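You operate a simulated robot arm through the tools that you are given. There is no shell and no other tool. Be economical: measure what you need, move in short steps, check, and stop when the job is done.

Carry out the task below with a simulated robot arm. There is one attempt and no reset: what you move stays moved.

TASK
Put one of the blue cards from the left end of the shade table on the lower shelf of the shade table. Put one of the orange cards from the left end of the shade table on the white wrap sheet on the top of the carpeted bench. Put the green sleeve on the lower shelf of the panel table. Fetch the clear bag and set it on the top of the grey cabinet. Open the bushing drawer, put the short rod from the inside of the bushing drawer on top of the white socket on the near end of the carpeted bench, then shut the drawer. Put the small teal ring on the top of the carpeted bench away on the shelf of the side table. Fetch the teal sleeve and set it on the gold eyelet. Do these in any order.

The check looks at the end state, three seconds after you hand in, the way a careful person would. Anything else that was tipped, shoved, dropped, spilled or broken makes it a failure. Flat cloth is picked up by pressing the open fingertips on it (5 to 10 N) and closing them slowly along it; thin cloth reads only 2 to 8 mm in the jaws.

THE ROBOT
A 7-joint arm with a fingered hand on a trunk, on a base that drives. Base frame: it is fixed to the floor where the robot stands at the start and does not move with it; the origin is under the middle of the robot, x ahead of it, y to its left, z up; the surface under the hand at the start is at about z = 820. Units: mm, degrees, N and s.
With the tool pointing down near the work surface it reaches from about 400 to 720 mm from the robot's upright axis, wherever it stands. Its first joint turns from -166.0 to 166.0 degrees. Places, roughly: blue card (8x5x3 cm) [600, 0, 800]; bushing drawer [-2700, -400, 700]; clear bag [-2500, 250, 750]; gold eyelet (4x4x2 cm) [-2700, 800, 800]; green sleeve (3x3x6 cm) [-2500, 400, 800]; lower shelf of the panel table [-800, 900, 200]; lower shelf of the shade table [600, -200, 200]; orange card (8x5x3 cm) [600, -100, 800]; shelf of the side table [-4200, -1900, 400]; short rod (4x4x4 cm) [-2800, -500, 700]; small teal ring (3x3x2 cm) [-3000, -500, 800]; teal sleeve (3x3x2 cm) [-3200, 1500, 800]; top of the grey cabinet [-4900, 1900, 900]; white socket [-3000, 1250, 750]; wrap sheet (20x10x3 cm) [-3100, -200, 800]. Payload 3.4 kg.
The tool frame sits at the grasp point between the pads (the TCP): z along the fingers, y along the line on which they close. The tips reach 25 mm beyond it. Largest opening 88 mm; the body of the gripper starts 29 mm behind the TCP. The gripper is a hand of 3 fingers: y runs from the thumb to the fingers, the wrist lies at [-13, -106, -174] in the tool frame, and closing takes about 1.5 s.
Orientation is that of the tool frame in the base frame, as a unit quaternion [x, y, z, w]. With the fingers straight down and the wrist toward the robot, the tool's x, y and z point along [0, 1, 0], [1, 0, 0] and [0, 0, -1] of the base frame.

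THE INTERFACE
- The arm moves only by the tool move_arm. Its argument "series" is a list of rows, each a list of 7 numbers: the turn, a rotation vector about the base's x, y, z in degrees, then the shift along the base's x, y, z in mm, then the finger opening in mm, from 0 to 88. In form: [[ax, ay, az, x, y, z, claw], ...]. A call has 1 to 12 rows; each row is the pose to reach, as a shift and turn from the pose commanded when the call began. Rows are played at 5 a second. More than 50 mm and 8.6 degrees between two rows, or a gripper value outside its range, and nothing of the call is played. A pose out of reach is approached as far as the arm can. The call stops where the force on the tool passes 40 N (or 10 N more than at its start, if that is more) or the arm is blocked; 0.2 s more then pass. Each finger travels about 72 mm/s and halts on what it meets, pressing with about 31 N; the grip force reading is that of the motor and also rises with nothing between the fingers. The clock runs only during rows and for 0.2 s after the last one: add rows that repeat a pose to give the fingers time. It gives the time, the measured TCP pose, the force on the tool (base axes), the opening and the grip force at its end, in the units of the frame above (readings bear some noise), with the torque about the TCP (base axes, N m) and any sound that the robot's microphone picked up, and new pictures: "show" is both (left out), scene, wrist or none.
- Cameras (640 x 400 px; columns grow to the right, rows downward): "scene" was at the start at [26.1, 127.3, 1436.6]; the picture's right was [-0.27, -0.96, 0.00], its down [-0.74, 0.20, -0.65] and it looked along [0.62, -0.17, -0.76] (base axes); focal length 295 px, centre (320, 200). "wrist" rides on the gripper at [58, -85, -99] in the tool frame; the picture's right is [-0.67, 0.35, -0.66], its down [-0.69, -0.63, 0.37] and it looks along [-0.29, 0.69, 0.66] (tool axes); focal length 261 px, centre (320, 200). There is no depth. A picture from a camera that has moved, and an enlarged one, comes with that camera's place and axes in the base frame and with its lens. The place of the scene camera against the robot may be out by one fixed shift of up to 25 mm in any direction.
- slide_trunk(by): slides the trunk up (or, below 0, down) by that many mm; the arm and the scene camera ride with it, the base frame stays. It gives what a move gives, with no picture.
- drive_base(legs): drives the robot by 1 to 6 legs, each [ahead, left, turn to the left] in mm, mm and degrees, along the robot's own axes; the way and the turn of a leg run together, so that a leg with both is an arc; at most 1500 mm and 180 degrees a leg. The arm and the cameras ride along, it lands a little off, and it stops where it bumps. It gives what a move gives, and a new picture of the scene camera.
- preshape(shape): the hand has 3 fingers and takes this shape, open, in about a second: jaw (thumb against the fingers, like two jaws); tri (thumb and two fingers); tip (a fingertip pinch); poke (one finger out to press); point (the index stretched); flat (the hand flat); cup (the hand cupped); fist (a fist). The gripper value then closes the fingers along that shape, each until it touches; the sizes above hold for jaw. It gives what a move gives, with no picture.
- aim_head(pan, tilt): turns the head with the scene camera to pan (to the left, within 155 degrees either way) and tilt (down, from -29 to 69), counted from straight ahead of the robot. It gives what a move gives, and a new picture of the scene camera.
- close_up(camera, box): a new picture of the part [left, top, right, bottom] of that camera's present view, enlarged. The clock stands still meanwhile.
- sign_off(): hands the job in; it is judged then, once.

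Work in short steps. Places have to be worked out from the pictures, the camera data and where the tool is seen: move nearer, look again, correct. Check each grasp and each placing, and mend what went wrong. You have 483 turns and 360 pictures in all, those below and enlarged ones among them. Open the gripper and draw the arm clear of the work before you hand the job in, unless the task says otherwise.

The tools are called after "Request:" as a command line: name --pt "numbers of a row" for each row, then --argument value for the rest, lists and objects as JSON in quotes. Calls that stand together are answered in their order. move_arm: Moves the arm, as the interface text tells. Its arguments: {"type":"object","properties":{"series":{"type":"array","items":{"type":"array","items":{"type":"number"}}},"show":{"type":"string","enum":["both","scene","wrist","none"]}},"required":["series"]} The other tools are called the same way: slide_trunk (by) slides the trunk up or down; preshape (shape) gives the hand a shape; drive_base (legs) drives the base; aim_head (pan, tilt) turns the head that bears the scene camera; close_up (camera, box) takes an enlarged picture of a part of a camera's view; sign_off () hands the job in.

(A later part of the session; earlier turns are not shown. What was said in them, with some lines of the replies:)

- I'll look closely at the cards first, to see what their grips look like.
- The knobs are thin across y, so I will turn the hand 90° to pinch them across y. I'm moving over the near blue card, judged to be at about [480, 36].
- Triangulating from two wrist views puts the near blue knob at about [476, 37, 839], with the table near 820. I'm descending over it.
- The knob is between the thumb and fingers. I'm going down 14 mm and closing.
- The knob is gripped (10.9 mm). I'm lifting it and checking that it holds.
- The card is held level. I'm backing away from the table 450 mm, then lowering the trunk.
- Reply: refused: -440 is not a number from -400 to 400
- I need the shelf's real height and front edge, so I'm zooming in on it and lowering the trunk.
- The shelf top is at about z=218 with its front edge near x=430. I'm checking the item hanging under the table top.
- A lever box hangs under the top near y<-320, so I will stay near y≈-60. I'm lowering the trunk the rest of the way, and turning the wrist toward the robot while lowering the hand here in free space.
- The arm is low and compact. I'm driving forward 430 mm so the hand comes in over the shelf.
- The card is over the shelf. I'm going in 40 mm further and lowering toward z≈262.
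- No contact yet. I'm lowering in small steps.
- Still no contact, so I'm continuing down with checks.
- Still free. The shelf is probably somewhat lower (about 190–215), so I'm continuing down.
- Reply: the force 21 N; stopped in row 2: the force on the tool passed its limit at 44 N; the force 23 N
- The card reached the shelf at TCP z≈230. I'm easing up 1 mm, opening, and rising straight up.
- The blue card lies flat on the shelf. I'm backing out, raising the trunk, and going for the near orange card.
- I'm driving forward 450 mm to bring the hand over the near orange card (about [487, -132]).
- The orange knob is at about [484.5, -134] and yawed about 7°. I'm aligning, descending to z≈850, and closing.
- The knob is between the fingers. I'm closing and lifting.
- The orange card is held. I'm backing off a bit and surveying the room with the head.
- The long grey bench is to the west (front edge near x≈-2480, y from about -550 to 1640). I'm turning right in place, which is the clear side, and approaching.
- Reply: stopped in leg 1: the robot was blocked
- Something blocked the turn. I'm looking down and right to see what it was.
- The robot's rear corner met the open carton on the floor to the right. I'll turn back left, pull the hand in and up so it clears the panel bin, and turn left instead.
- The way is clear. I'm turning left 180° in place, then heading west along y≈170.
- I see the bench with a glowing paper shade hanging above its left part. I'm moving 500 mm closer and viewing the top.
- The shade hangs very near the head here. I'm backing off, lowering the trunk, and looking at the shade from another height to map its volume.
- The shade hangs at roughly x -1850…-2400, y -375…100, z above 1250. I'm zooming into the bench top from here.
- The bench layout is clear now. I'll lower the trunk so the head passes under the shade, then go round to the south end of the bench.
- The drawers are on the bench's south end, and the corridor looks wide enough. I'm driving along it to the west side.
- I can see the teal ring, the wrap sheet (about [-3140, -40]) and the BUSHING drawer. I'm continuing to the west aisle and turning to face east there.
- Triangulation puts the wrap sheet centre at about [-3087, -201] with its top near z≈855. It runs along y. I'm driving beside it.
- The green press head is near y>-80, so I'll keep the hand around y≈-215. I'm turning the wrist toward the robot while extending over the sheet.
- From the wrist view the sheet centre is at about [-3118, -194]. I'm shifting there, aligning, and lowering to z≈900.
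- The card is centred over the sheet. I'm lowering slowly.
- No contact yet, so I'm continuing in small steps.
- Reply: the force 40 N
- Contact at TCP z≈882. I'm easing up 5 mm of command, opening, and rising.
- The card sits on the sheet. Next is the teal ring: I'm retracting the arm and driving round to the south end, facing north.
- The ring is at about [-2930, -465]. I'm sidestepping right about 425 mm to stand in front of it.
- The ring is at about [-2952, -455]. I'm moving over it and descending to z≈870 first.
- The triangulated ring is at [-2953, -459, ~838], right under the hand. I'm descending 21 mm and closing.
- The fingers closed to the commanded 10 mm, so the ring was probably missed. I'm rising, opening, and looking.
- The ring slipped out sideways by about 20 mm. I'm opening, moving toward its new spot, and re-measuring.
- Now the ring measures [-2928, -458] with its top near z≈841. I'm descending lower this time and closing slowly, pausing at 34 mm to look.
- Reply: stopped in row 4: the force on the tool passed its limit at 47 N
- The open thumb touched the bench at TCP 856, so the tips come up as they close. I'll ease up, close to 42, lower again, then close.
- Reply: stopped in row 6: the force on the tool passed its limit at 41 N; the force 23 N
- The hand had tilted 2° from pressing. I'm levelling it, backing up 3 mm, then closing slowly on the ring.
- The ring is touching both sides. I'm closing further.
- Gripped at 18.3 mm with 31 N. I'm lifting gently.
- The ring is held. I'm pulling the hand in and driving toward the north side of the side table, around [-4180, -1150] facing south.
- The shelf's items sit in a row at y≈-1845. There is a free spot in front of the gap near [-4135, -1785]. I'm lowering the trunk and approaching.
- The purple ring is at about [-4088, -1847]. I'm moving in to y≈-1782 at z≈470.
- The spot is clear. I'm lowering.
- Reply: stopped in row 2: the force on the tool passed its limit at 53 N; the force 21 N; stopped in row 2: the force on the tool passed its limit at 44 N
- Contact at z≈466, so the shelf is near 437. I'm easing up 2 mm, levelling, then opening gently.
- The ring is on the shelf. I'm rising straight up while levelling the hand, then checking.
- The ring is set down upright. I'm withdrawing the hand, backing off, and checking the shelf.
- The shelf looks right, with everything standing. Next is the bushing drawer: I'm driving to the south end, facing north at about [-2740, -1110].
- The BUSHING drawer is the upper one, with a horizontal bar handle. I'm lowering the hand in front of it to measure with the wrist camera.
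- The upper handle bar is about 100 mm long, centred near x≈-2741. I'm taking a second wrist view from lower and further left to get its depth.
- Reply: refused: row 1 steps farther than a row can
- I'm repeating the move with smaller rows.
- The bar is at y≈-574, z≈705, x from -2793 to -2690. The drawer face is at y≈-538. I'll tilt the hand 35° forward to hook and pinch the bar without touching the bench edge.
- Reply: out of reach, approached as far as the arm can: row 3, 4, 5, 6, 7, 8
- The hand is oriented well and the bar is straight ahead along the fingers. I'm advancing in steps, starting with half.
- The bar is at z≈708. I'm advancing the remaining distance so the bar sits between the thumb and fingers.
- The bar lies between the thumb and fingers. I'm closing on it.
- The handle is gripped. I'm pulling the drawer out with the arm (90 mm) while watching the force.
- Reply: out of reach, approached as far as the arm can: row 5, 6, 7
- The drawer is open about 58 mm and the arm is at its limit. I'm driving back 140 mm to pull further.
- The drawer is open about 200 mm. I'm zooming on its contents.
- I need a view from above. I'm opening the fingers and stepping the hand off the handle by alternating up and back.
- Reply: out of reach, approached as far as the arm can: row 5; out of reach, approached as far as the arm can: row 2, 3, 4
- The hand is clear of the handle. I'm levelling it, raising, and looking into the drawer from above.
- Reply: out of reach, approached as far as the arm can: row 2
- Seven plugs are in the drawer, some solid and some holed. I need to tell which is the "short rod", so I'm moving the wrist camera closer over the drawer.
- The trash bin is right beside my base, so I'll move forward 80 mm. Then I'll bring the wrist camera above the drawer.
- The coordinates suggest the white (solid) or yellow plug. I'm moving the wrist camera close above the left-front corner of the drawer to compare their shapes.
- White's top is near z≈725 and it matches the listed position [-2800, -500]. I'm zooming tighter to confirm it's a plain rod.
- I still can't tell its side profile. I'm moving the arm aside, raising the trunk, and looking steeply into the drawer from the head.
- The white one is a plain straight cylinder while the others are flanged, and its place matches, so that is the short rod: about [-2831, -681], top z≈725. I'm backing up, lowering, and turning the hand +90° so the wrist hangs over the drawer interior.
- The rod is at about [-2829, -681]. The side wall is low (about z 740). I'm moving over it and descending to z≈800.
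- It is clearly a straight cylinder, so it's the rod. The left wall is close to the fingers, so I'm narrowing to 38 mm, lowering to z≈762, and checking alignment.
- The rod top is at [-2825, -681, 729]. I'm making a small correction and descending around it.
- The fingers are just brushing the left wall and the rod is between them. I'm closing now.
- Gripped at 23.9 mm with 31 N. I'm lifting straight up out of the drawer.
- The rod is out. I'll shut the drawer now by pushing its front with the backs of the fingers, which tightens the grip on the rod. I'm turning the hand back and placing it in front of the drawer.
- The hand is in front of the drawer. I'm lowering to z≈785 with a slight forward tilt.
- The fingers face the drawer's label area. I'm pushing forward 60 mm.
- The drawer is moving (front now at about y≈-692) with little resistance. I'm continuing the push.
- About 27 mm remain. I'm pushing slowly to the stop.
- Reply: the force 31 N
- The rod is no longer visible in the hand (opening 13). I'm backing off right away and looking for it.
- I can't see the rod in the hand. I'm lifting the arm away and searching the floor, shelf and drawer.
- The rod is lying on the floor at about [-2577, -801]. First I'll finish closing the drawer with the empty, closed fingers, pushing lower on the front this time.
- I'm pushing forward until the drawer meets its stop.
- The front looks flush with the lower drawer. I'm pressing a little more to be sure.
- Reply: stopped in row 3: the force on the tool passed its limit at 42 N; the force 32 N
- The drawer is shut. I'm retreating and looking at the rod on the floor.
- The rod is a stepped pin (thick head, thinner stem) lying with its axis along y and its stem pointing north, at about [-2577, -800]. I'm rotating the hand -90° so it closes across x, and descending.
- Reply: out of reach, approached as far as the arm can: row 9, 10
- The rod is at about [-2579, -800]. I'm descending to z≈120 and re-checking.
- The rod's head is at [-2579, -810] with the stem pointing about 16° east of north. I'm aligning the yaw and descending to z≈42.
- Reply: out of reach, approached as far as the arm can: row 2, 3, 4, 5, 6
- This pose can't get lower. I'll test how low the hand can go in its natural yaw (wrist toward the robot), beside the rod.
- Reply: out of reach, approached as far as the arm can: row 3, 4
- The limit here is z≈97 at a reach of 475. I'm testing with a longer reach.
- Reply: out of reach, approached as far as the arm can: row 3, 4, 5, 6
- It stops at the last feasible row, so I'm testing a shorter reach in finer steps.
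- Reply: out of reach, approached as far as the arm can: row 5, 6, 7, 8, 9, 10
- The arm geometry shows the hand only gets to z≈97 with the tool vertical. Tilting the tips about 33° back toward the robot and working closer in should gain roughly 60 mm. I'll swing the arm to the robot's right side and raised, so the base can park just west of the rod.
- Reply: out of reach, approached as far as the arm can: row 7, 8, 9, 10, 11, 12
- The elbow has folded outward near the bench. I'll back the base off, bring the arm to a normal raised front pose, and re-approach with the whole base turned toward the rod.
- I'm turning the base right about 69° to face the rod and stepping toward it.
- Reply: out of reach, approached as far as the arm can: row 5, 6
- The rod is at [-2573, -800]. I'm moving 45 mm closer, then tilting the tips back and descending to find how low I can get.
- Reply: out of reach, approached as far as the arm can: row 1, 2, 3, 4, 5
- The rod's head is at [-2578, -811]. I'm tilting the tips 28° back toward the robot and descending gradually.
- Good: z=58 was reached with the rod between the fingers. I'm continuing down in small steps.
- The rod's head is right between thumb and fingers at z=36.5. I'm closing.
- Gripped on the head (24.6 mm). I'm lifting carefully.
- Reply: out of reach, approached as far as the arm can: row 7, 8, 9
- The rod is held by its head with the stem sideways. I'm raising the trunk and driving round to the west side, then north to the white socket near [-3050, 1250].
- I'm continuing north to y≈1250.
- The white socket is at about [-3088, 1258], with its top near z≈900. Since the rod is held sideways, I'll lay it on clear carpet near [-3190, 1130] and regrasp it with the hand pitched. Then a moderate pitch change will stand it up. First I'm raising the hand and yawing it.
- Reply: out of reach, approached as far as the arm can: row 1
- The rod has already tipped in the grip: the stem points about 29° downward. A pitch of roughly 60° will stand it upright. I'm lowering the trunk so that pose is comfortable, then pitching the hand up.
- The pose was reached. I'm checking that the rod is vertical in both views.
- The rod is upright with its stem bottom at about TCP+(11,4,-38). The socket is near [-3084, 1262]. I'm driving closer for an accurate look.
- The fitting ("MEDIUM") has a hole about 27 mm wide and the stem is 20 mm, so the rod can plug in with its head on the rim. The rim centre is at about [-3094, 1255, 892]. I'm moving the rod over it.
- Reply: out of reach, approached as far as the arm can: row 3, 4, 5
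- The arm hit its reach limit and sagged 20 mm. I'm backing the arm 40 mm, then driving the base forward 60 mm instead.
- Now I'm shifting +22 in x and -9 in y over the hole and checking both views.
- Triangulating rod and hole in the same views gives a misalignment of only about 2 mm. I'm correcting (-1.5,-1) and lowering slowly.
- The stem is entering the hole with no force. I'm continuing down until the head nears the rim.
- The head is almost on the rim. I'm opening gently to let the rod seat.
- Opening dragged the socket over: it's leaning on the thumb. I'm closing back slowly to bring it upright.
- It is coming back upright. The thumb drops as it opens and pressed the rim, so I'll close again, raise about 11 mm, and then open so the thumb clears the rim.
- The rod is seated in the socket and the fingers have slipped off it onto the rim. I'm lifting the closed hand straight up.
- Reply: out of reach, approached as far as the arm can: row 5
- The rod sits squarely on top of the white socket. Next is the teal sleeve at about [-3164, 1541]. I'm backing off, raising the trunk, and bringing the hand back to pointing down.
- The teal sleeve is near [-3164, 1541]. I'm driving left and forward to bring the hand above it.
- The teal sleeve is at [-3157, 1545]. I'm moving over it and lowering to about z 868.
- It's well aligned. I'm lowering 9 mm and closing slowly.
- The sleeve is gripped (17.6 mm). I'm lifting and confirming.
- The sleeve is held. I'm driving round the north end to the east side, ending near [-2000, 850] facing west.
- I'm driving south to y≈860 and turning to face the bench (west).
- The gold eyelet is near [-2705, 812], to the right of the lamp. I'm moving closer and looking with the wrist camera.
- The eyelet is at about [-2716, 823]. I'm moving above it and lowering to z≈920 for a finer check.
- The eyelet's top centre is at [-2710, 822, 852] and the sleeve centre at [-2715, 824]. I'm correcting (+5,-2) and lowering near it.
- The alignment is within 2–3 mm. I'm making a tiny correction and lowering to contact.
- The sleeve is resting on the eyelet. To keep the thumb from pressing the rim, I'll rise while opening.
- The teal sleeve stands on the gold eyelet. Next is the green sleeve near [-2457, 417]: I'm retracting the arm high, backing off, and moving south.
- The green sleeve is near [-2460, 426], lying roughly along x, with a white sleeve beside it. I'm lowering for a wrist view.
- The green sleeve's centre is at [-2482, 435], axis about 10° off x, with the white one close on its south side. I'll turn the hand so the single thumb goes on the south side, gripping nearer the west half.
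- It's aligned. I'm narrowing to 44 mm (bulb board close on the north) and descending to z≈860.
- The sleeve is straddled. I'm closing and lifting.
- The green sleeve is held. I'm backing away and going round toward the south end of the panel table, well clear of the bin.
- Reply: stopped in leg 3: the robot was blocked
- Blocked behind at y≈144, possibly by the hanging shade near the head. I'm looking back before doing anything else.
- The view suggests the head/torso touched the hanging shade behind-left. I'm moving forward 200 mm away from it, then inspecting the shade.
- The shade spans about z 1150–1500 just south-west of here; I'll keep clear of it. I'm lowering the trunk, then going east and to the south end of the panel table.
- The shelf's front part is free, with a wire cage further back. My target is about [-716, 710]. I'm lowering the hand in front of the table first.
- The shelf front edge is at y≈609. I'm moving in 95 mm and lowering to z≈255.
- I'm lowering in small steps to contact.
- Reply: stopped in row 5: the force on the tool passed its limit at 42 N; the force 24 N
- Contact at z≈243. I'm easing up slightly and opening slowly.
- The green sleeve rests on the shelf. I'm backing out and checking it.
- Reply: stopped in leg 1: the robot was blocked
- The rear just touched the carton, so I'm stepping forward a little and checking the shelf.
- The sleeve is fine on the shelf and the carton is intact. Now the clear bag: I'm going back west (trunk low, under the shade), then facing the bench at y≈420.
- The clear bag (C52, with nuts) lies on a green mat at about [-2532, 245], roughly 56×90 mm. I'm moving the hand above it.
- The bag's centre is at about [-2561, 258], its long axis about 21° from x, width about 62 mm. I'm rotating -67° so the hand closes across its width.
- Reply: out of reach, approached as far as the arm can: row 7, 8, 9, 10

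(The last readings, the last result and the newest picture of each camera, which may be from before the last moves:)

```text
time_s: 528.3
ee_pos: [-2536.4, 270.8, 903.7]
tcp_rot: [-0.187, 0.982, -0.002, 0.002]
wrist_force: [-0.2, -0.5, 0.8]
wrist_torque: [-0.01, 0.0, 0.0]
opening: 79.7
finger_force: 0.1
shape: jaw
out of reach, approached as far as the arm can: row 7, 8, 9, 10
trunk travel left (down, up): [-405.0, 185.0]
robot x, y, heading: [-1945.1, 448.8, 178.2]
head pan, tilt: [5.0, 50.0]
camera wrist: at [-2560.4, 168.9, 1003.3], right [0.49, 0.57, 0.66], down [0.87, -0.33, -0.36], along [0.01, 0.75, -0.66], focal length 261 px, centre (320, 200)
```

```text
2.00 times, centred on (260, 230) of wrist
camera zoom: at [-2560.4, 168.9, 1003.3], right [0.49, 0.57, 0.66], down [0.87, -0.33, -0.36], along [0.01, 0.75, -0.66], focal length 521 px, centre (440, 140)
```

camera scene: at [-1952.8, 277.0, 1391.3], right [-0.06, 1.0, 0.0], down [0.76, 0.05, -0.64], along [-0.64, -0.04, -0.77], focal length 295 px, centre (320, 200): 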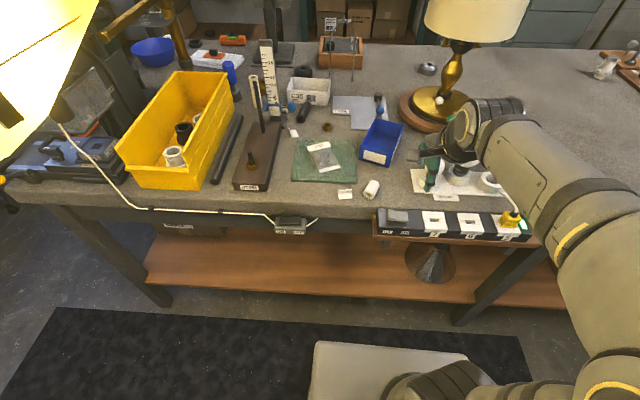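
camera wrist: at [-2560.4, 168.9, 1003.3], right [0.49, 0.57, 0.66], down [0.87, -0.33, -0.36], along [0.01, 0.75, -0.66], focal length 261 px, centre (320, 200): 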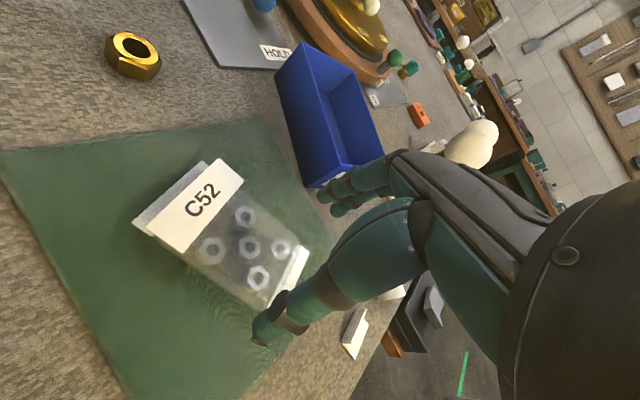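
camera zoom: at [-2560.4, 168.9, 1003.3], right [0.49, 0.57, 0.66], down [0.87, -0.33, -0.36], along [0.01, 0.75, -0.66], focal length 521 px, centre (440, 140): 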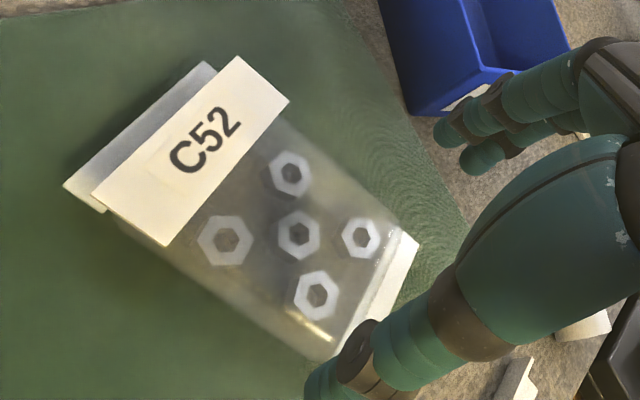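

The reach is marginal, so I'm raising the hand, driving 90 mm closer, and recentring over the bag at about [-2555, 258].

Request:
move_arm --pt "0 0 0 15 -2 35 80" --pt "0 0 0 45 -5 70 80" --pt "0 0 0 75 -8 90 80" --show "none"

Request:
drive_base --legs '[[90, 0, 0]]'

Request:
move_arm --pt "0 0 2 -2 -2 -20 82" --pt "0 0 4 -4 -4 -50 82" --pt "0 0 5 -4 -4 -75 82" --show "wrist"

```text
time_s: 529.1
ee_pos: [-2460.9, 263.2, 993.4]
tcp_rot: [-0.188, 0.982, -0.002, 0.003]
wrist_force: [-0.2, 0.2, 0.2]
wrist_torque: [0.0, -0.02, -0.01]
opening: 79.6
finger_force: 0.1
shape: jaw
trunk travel left (down, up): [-405.0, 185.0]
robot x, y, heading: [-1941.3, 454.5, 178.4]
head pan, tilt: [5.0, 50.0]
```

```text
time_s: 530.2
ee_pos: [-2552.4, 266.1, 991.0]
tcp_rot: [-0.188, 0.982, -0.002, 0.002]
wrist_force: [-0.6, -0.4, 0.8]
wrist_torque: [0.01, -0.01, -0.04]
opening: 80.0
finger_force: 0.1
shape: jaw
trunk travel left (down, up): [-405.0, 185.0]
robot x, y, heading: [-2033.1, 449.0, 178.2]
head pan, tilt: [5.0, 50.0]
camera scene: at [-2044.2, 279.3, 1391.3], right [-0.06, 1.0, 0.0], down [0.76, 0.05, -0.64], along [-0.64, -0.04, -0.77], focal length 295 px, centre (320, 200)
```

scene: 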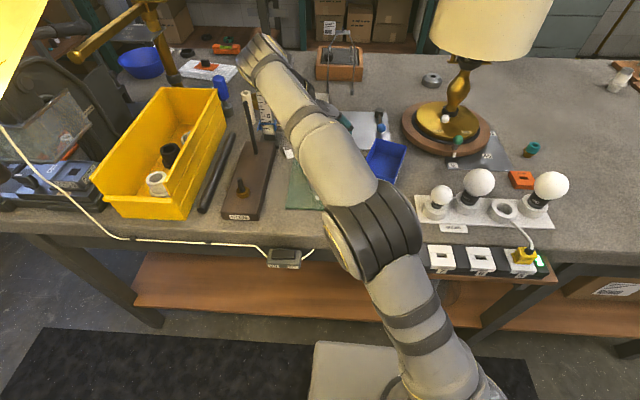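

```text
time_s: 531.0
ee_pos: [-2557.8, 262.2, 918.4]
tcp_rot: [-0.23, 0.973, -0.002, 0.0]
wrist_force: [-0.2, -0.3, 0.5]
wrist_torque: [-0.03, 0.01, 0.01]
opening: 81.6
finger_force: 0.0
shape: jaw
trunk travel left (down, up): [-405.0, 185.0]
robot x, y, heading: [-2035.2, 454.0, 178.0]
head pan, tilt: [5.0, 50.0]
camera wrist: at [-2572.4, 159.2, 1017.6], right [0.44, 0.61, 0.66], down [0.9, -0.26, -0.36], along [-0.05, 0.75, -0.66], focal length 261 px, centre (320, 200)
```

wrist: 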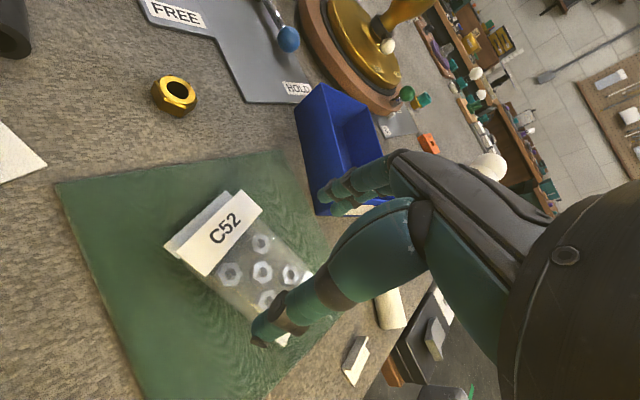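

It's centred on the bag body. I'm descending to z≈872 with 82 mm opening.

Request:
move_arm --pt "0 0 0 2 -2 -15 82" --pt "0 0 0 2 -2 -30 82" --pt "0 0 0 2 -2 -40 82" --pt "0 0 0 2 -2 -46 82" --pt "0 0 0 2 -2 -50 82" --show "none"

Request:
close_up --camera "wrist" --box '[160, 130, 400, 350]'

```text
time_s: 532.2
ee_pos: [-2555.4, 260.1, 866.4]
tcp_rot: [-0.23, 0.973, -0.001, 0.001]
wrist_force: [1.2, -0.1, 1.1]
wrist_torque: [0.05, -0.04, 0.01]
opening: 81.5
finger_force: 0.0
shape: jaw
trunk travel left (down, up): [-405.0, 185.0]
robot x, y, heading: [-2039.8, 454.6, 178.8]
head pan, tilt: [5.0, 50.0]
```

```text
1.82 times, centred on (280, 240) of wrist
camera zoom: at [-2570.1, 157.3, 966.7], right [0.44, 0.61, 0.66], down [0.9, -0.26, -0.36], along [-0.05, 0.75, -0.66], focal length 474 px, centre (393, 127)
```

zoom: 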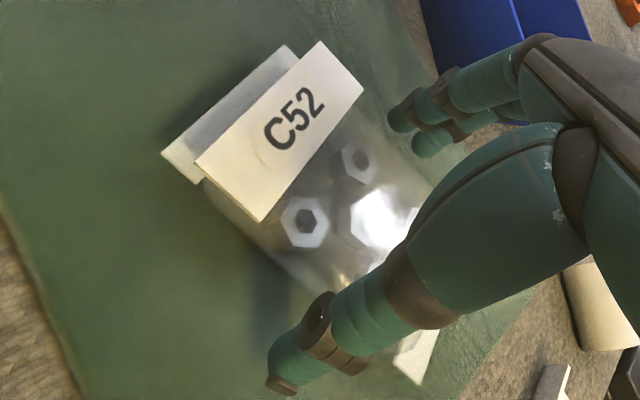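

The bag is between thumb and fingers. I'm closing slowly.

Request:
move_arm --pt "0 0 0 0 0 0 74" --pt "0 0 0 0 0 -2 66" --pt "0 0 0 0 0 -4 60" --pt "0 0 0 0 0 -5 54" --pt "0 0 0 0 0 -5 48" --pt "0 0 0 0 0 -5 42" --pt "0 0 0 0 0 -5 42" --show "none"

Request:
close_up --camera "wrist" --box '[160, 130, 400, 350]'

```text
time_s: 533.8
ee_pos: [-2556.5, 260.0, 862.9]
tcp_rot: [-0.23, 0.973, -0.002, 0.002]
wrist_force: [0.6, 0.2, 4.3]
wrist_torque: [0.0, -0.01, -0.05]
opening: 53.3
finger_force: 31.0
shape: jaw
trunk travel left (down, up): [-405.0, 185.0]
robot x, y, heading: [-2036.9, 454.3, 178.6]
head pan, tilt: [5.0, 50.0]
```

```text
1.82 times, centred on (280, 240) of wrist
camera zoom: at [-2570.3, 157.3, 961.9], right [0.44, 0.61, 0.66], down [0.9, -0.26, -0.36], along [-0.05, 0.75, -0.66], focal length 474 px, centre (393, 127)
```

zoom: 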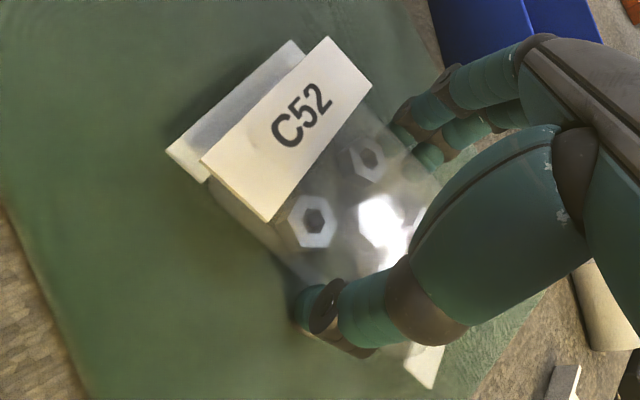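

Gripped at 53 mm with 31 N, so the bag is firm. I'm lifting gently.

Request:
move_arm --pt "0 0 0 0 0 3 38" --pt "0 0 0 0 0 12 38" --pt "0 0 0 0 0 30 38" --pt "0 0 0 0 0 60 38" --pt "0 0 0 0 0 60 38" --show "wrist"

Request:
close_up --camera "scene" --box '[200, 40, 400, 240]'

```text
time_s: 535.0
ee_pos: [-2553.5, 260.8, 922.6]
tcp_rot: [-0.23, 0.973, -0.001, 0.002]
wrist_force: [-0.4, 0.3, -1.1]
wrist_torque: [0.0, 0.0, 0.02]
opening: 53.3
finger_force: 30.9
shape: jaw
trunk travel left (down, up): [-405.0, 185.0]
robot x, y, heading: [-2035.3, 456.7, 178.4]
head pan, tilt: [5.0, 50.0]
camera wrist: at [-2568.9, 158.1, 1021.8], right [0.44, 0.61, 0.66], down [0.9, -0.26, -0.36], along [-0.05, 0.75, -0.66], focal length 261 px, centre (320, 200)
```

wrist: 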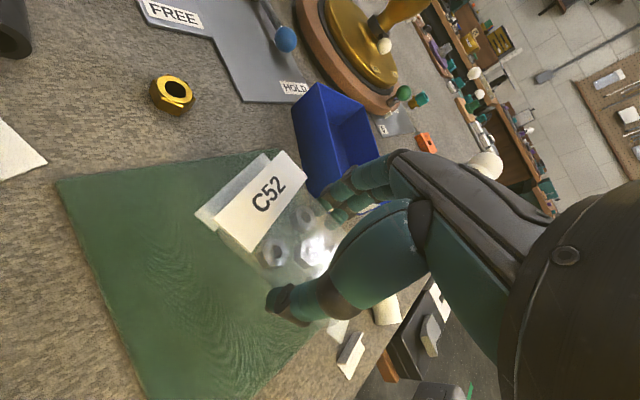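

```text
2.00 times, centred on (300, 140) of scene
camera zoom: at [-2044.0, 279.3, 1391.3], right [-0.06, 1.0, 0.0], down [0.76, 0.05, -0.64], along [-0.64, -0.04, -0.77], focal length 590 px, centre (360, 320)
```

zoom: 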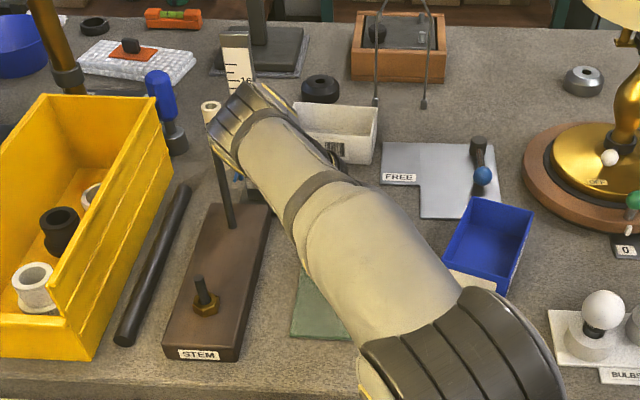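

The bag is up and the mat stayed put. I'm retracting upward toward the robot, then driving around the north end to the grey cabinet in the west.

Request:
move_arm --pt "0 0 0 10 5 35 38" --pt "0 0 0 25 15 70 38" --pt "0 0 0 50 30 100 38" --pt "0 0 0 80 55 120 38" --pt "0 0 0 105 85 130 38" --pt "0 0 0 120 120 130 38" --show "wrist"

Request:
drive_base --legs '[[-150, 0, 1.6], [0, -1400, 0], [0, -300, 0]]'

```text
time_s: 536.4
ee_pos: [-2434.2, 381.2, 1051.1]
tcp_rot: [-0.23, 0.973, -0.001, 0.002]
wrist_force: [0.1, 1.0, -1.0]
wrist_torque: [0.01, -0.02, 0.0]
opening: 53.5
finger_force: 31.1
shape: jaw
trunk travel left (down, up): [-405.0, 185.0]
robot x, y, heading: [-2035.0, 452.6, 178.7]
head pan, tilt: [5.0, 50.0]
camera wrist: at [-2448.9, 278.6, 1150.5], right [0.44, 0.61, 0.66], down [0.9, -0.26, -0.36], along [-0.05, 0.75, -0.66], focal length 261 px, centre (320, 200)
```

wrist: 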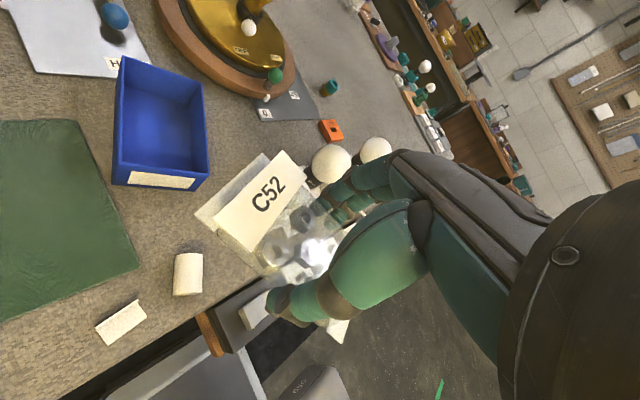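

```text
time_s: 546.1
ee_pos: [-2271.8, 2105.6, 1051.0]
tcp_rot: [-0.234, 0.972, -0.002, 0.003]
wrist_force: [-0.1, 0.5, -0.7]
wrist_torque: [0.05, 0.02, 0.0]
opening: 53.4
finger_force: 31.3
shape: jaw
trunk travel left (down, up): [-405.0, 185.0]
robot x, y, heading: [-1875.2, 2184.5, 179.0]
head pan, tilt: [5.0, 50.0]
camera scene: at [-1881.4, 2007.2, 1391.3], right [-0.07, 1.0, 0.0], down [0.76, 0.05, -0.64], along [-0.64, -0.05, -0.77], focal length 295 px, centre (320, 200)
```

scene: 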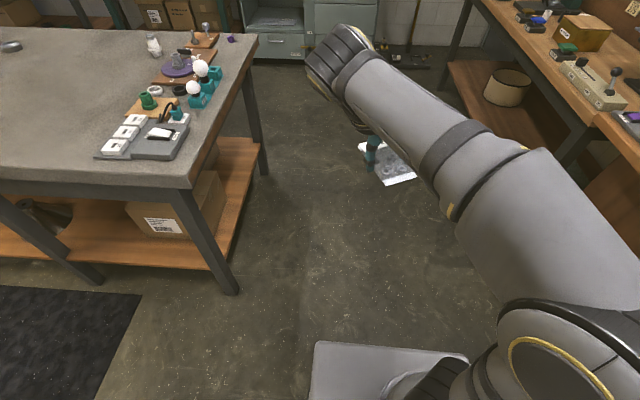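

The bag is secure. I'm driving west along the north corridor and looking at the grey cabinet.

Request:
drive_base --legs '[[1500, 0, 1], [450, 0, 0]]'

Request:
aim_head --pan 10 --tilt 25

```text
time_s: 556.0
ee_pos: [-4228.0, 2055.2, 1050.3]
tcp_rot: [-0.258, 0.966, 0.0, 0.003]
wrist_force: [-0.5, 0.6, -0.1]
wrist_torque: [-0.03, -0.01, 0.0]
opening: 53.3
finger_force: 31.3
shape: jaw
trunk travel left (down, up): [-405.0, 185.0]
robot x, y, heading: [-3835.1, 2152.3, -178.3]
head pan, tilt: [5.0, 50.0]
camera scene: at [-3833.2, 1976.9, 1391.3], right [-0.12, 0.99, 0.0], down [0.76, 0.09, -0.64], along [-0.64, -0.08, -0.77], focal length 295 px, centre (320, 200)
```

scene: 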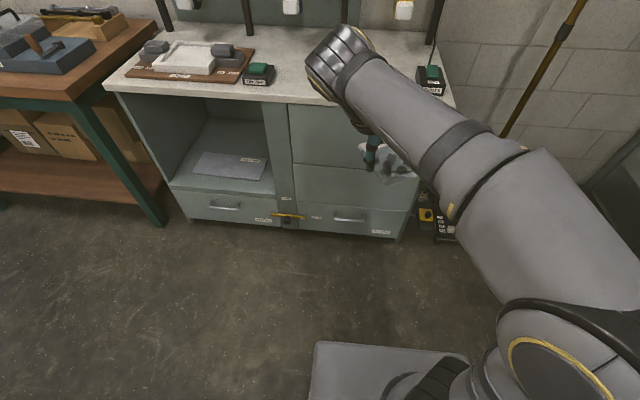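

```text
time_s: 556.8
ee_pos: [-4229.1, 2055.7, 1050.9]
tcp_rot: [-0.258, 0.966, -0.001, 0.002]
wrist_force: [-0.8, 0.4, -0.7]
wrist_torque: [-0.01, -0.01, -0.02]
opening: 53.2
finger_force: 31.3
shape: jaw
trunk travel left (down, up): [-405.0, 185.0]
robot x, y, heading: [-3831.4, 2150.3, -178.1]
head pan, tilt: [10.0, 25.0]
camera scene: at [-3846.9, 1967.2, 1428.7], right [-0.21, 0.98, 0.0], down [0.41, 0.09, -0.91], along [-0.89, -0.19, -0.42], focal length 295 px, centre (320, 200)
```

scene: 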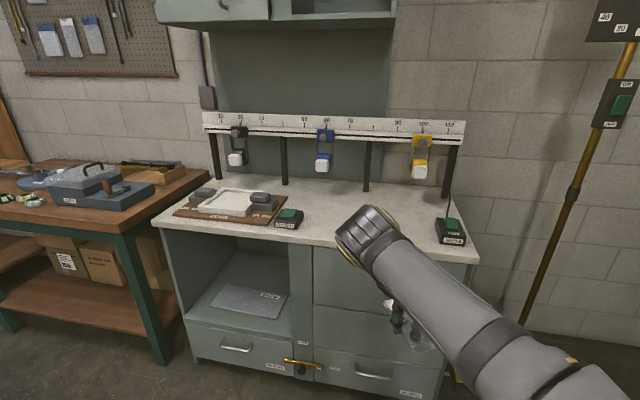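

The counter is clear in the middle, around [-4790, 1940]. The rail and sliders are at the back. I'm driving in with the hand above the counter height.

Request:
drive_base --legs '[[0, 120, -1.8], [420, 0, 0]]'

Request:
move_arm --pt "0 0 0 -20 0 -10 38" --pt "0 0 0 -40 0 -20 38" --show "wrist"

```text
time_s: 560.3
ee_pos: [-4654.6, 1948.7, 1052.0]
tcp_rot: [-0.243, 0.97, -0.001, 0.002]
wrist_force: [-0.7, 0.6, -2.0]
wrist_torque: [0.01, -0.05, 0.01]
opening: 53.2
finger_force: 30.7
shape: jaw
trunk travel left (down, up): [-405.0, 185.0]
robot x, y, heading: [-4255.1, 2033.1, -179.9]
head pan, tilt: [10.0, 25.0]
camera scene: at [-4275.4, 1848.1, 1428.8], right [-0.17, 0.98, 0.0], down [0.42, 0.07, -0.91], along [-0.89, -0.16, -0.42], focal length 295 px, centre (320, 200)
```

scene: 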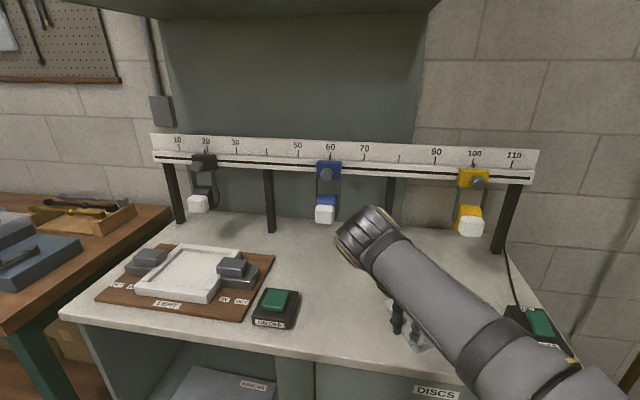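

```text
time_s: 560.9
ee_pos: [-4693.7, 1949.7, 1030.7]
tcp_rot: [-0.243, 0.97, -0.001, 0.002]
wrist_force: [-0.3, 0.2, -0.7]
wrist_torque: [-0.02, -0.01, 0.0]
opening: 53.3
finger_force: 30.7
shape: jaw
trunk travel left (down, up): [-405.0, 185.0]
robot x, y, heading: [-4256.6, 2030.2, -179.8]
head pan, tilt: [10.0, 25.0]
camera wrist: at [-4706.1, 1846.3, 1129.4], right [0.42, 0.62, 0.66], down [0.9, -0.23, -0.36], along [-0.07, 0.75, -0.66], focal length 261 px, centre (320, 200)
```

wrist: 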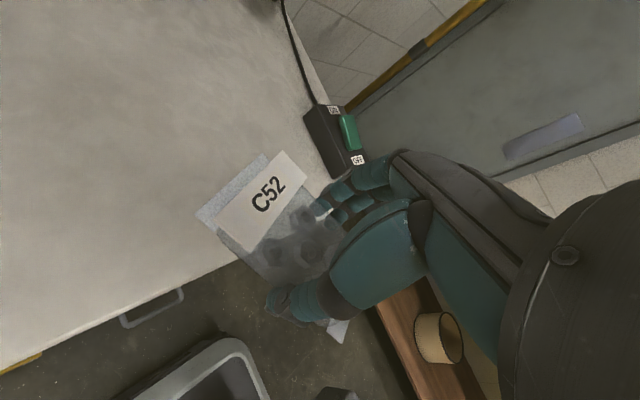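

The counter's front edge is at x≈-4705. I'm moving in to x≈-4810 and lowering to z≈965.

Request:
move_arm --pt "0 0 0 -35 0 -5 38" --pt "0 0 0 -70 0 -10 38" --pt "0 0 0 -100 0 -20 38" --pt "0 0 0 -115 0 -40 38" --pt "0 0 0 -115 0 -65 38" --pt "0 0 0 -115 0 -65 38" --show "both"

```text
time_s: 562.3
ee_pos: [-4810.2, 1950.1, 965.0]
tcp_rot: [-0.242, 0.97, -0.002, 0.001]
wrist_force: [0.1, -0.6, -1.2]
wrist_torque: [-0.01, -0.04, -0.02]
opening: 53.3
finger_force: 31.3
shape: jaw
trunk travel left (down, up): [-405.0, 185.0]
robot x, y, heading: [-4255.0, 2031.2, -180.0]
head pan, tilt: [10.0, 25.0]
camera scene: at [-4275.3, 1848.1, 1428.8], right [-0.17, 0.98, 0.0], down [0.42, 0.07, -0.91], along [-0.89, -0.16, -0.42], focal length 295 px, centre (320, 200)
camera wrist: at [-4822.3, 1845.8, 1065.9], right [0.42, 0.62, 0.66], down [0.9, -0.23, -0.36], along [-0.07, 0.75, -0.66], focal length 261 px, centre (320, 200)
```

scene: 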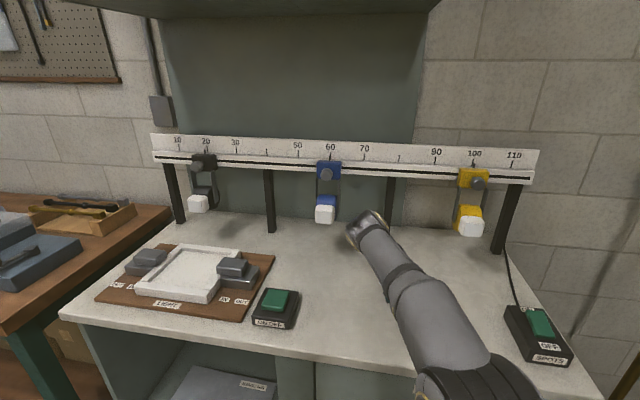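
wrist: 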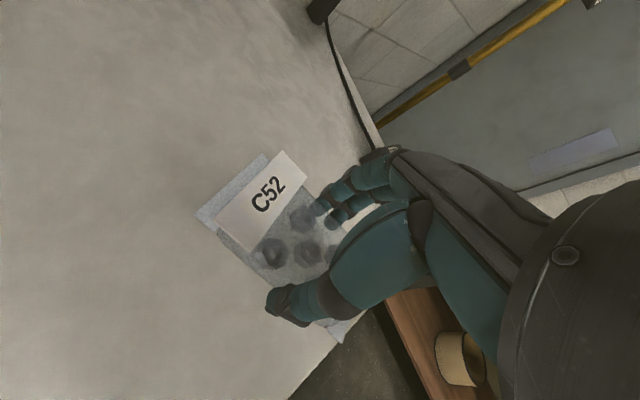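

The footer will be about 60 mm inside the edge. I'm lowering gradually to contact.

Request:
move_arm --pt "0 0 0 0 0 -8 38" --pt "0 0 0 0 0 -16 38" --pt "0 0 0 0 0 -22 38" --pt "0 0 0 0 0 -27 38" --pt "0 0 0 0 0 -32 38" --pt "0 0 0 0 0 -36 38" --pt "0 0 0 0 0 -40 38" --pt "0 0 0 0 0 -44 38" --pt "0 0 0 0 0 -48 38" --show "none"

```text
time_s: 564.3
ee_pos: [-4808.7, 1949.5, 917.3]
tcp_rot: [-0.242, 0.97, -0.001, 0.002]
wrist_force: [-0.3, 0.3, -0.7]
wrist_torque: [0.03, -0.03, -0.01]
opening: 53.1
finger_force: 31.0
shape: jaw
trunk travel left (down, up): [-405.0, 185.0]
robot x, y, heading: [-4254.4, 2030.6, -180.0]
head pan, tilt: [10.0, 25.0]
```

Request:
move_arm --pt "0 0 0 0 0 -4 38" --pt "0 0 0 0 0 -8 38" --pt "0 0 0 0 0 -12 38" --pt "0 0 0 0 0 -15 38" --pt "0 0 0 0 0 -18 38" --pt "0 0 0 0 0 -21 38" --pt "0 0 0 0 0 -24 38" --show "wrist"

```text
time_s: 565.9
ee_pos: [-4808.6, 1950.5, 894.4]
tcp_rot: [-0.243, 0.97, -0.002, 0.0]
wrist_force: [-0.2, 0.2, -0.5]
wrist_torque: [0.03, 0.03, 0.01]
opening: 53.3
finger_force: 31.2
shape: jaw
trunk travel left (down, up): [-405.0, 185.0]
robot x, y, heading: [-4257.9, 2030.0, -180.0]
head pan, tilt: [10.0, 25.0]
camera wrist: at [-4822.1, 1846.4, 992.9], right [0.42, 0.62, 0.66], down [0.9, -0.23, -0.36], along [-0.07, 0.75, -0.66], focal length 261 px, centre (320, 200)
```

wrist: 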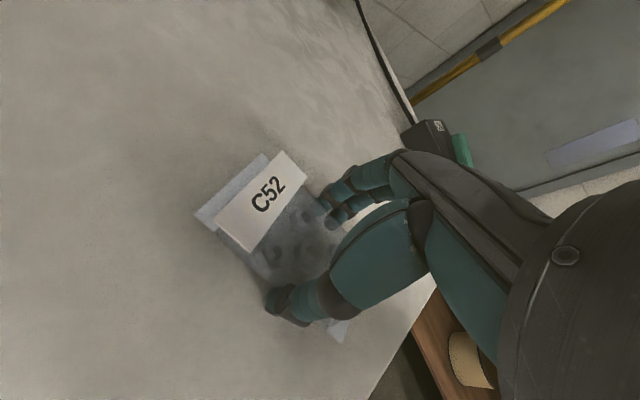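

The shadows show it's very near now. I'm continuing in 2 mm steps.

Request:
move_arm --pt "0 0 0 0 0 -2 38" --pt "0 0 0 0 0 -4 38" --pt "0 0 0 0 0 -6 38" --pt "0 0 0 0 0 -8 38" --pt "0 0 0 0 0 -10 38" --pt "0 0 0 0 0 -12 38" --show "none"

```text
time_s: 567.3
ee_pos: [-4808.8, 1950.3, 884.9]
tcp_rot: [-0.243, 0.97, 0.0, -0.002]
wrist_force: [-2.6, -0.9, 26.6]
wrist_torque: [0.2, 0.17, -0.01]
opening: 53.1
finger_force: 31.2
shape: jaw
trunk travel left (down, up): [-405.0, 185.0]
robot x, y, heading: [-4256.0, 2033.5, -180.1]
head pan, tilt: [10.0, 25.0]
```

Contact (27 N) at z≈885. I'm easing up 2 mm and opening while rising slightly.

Request:
move_arm --pt "0 0 0 0 0 3 50" --pt "0 0 0 0 0 4 56" --pt "0 0 0 0 0 6 64" --pt "0 0 0 0 0 9 74" --pt "0 0 0 0 0 12 82" --pt "0 0 0 0 0 35 82" --pt "0 0 0 0 0 75 82" --pt "0 0 0 0 0 110 80" --show "both"

```text
time_s: 569.1
ee_pos: [-4808.5, 1947.3, 991.7]
tcp_rot: [-0.242, 0.97, -0.001, 0.002]
wrist_force: [-0.5, 0.8, 0.3]
wrist_torque: [0.02, 0.01, 0.02]
opening: 80.1
finger_force: 0.1
shape: jaw
trunk travel left (down, up): [-405.0, 185.0]
robot x, y, heading: [-4258.6, 2033.3, -179.9]
head pan, tilt: [10.0, 25.0]
camera scene: at [-4275.2, 1848.1, 1428.7], right [-0.17, 0.98, 0.0], down [0.42, 0.07, -0.91], along [-0.89, -0.16, -0.42], focal length 295 px, centre (320, 200)
camera wrist: at [-4821.9, 1844.9, 1091.3], right [0.42, 0.62, 0.66], down [0.9, -0.23, -0.36], along [-0.07, 0.75, -0.66], focal length 261 px, centre (320, 200)
```

scene: 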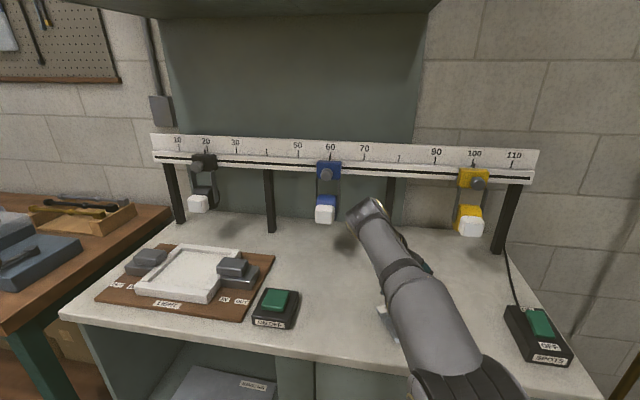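
wrist: 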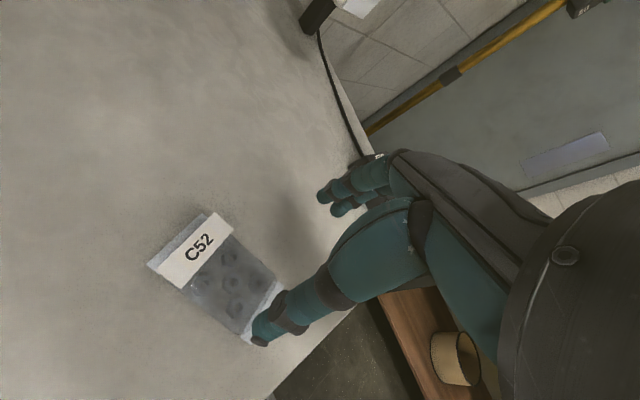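

The bag lies on the cabinet top. I'm backing away and verifying with a few views.

Request:
drive_base --legs '[[-400, 0, 0]]'

Request:
close_up --camera "scene" --box '[150, 140, 480, 300]'

Request:
aim_head --pan 150 --tilt 20

```text
time_s: 571.6
ee_pos: [-4409.5, 1948.7, 991.2]
tcp_rot: [-0.243, 0.97, -0.001, 0.002]
wrist_force: [0.6, -0.1, 0.3]
wrist_torque: [0.01, -0.02, 0.01]
opening: 80.3
finger_force: 0.0
shape: jaw
trunk travel left (down, up): [-405.0, 185.0]
robot x, y, heading: [-3855.4, 2034.6, -180.0]
head pan, tilt: [10.0, 25.0]
camera scene: at [-3875.4, 1848.5, 1428.8], right [-0.17, 0.98, 0.0], down [0.42, 0.07, -0.91], along [-0.89, -0.16, -0.42], focal length 295 px, centre (320, 200)
```

scene: 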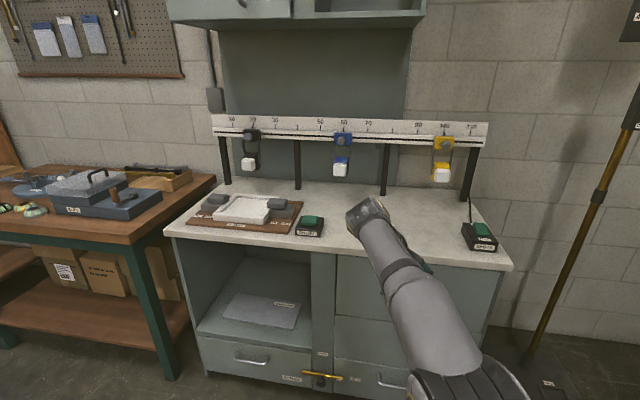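

```text
1.94 times, centred on (315, 220) of scene
camera zoom: at [-3875.4, 1848.5, 1428.8], right [-0.17, 0.98, 0.0], down [0.42, 0.07, -0.91], along [-0.89, -0.16, -0.42], focal length 572 px, centre (330, 161)
```

zoom: 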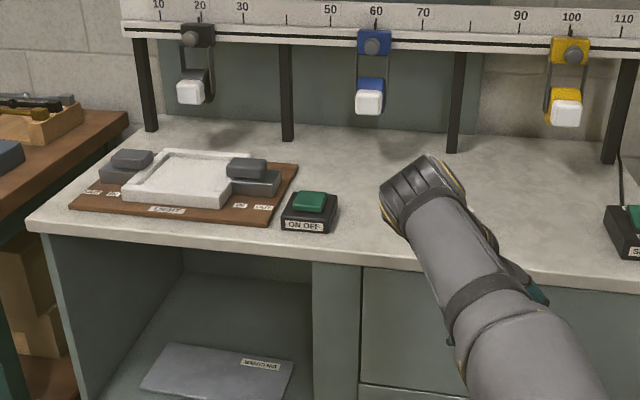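

```text
time_s: 573.8
ee_pos: [-4410.0, 1948.5, 991.5]
tcp_rot: [-0.243, 0.97, -0.001, 0.002]
wrist_force: [0.7, 0.9, 0.2]
wrist_torque: [0.0, 0.02, -0.02]
opening: 80.3
finger_force: 0.1
shape: jaw
trunk travel left (down, up): [-405.0, 185.0]
robot x, y, heading: [-3856.5, 2030.3, -180.2]
head pan, tilt: [150.0, 20.0]
camera scene: at [-3704.1, 1818.1, 1436.8], right [-0.5, -0.87, 0.0], down [-0.3, 0.17, -0.94], along [0.81, -0.47, -0.34], focal length 295 px, centre (320, 200)
```

scene: 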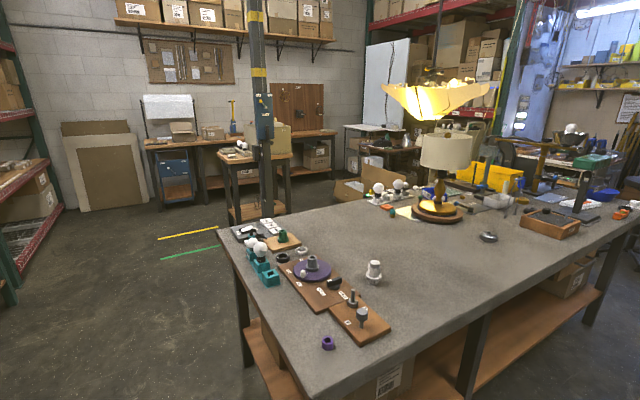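

All tasks look done in the latest views: the rod is upright on the socket, the bag is on the cabinet, and the hand is open and clear. I'm handing in.

Request:
sign_off

```text
The job is handed in.
```

I carried out all seven tasks and signed off with the hand open and clear, but a few things on the way could count against the result.

- **Short rod:** It slipped out of the hand to the floor while I was closing the drawer. I picked it up, and it now stands plugged into the top of the white socket. The socket tipped briefly while I released the rod, but it is upright again. None of the drawer's parts was labelled, so I chose this one by its shape and listed position.
- **Bumps:** The base touched the open carton twice. It was also blocked once next to the hanging shade, probably by touching it. Both looked intact afterwards.
- **Clear bag:** I last saw it flat on the grey cabinet in the wrist camera just after letting go. The arm hid it in the final view.
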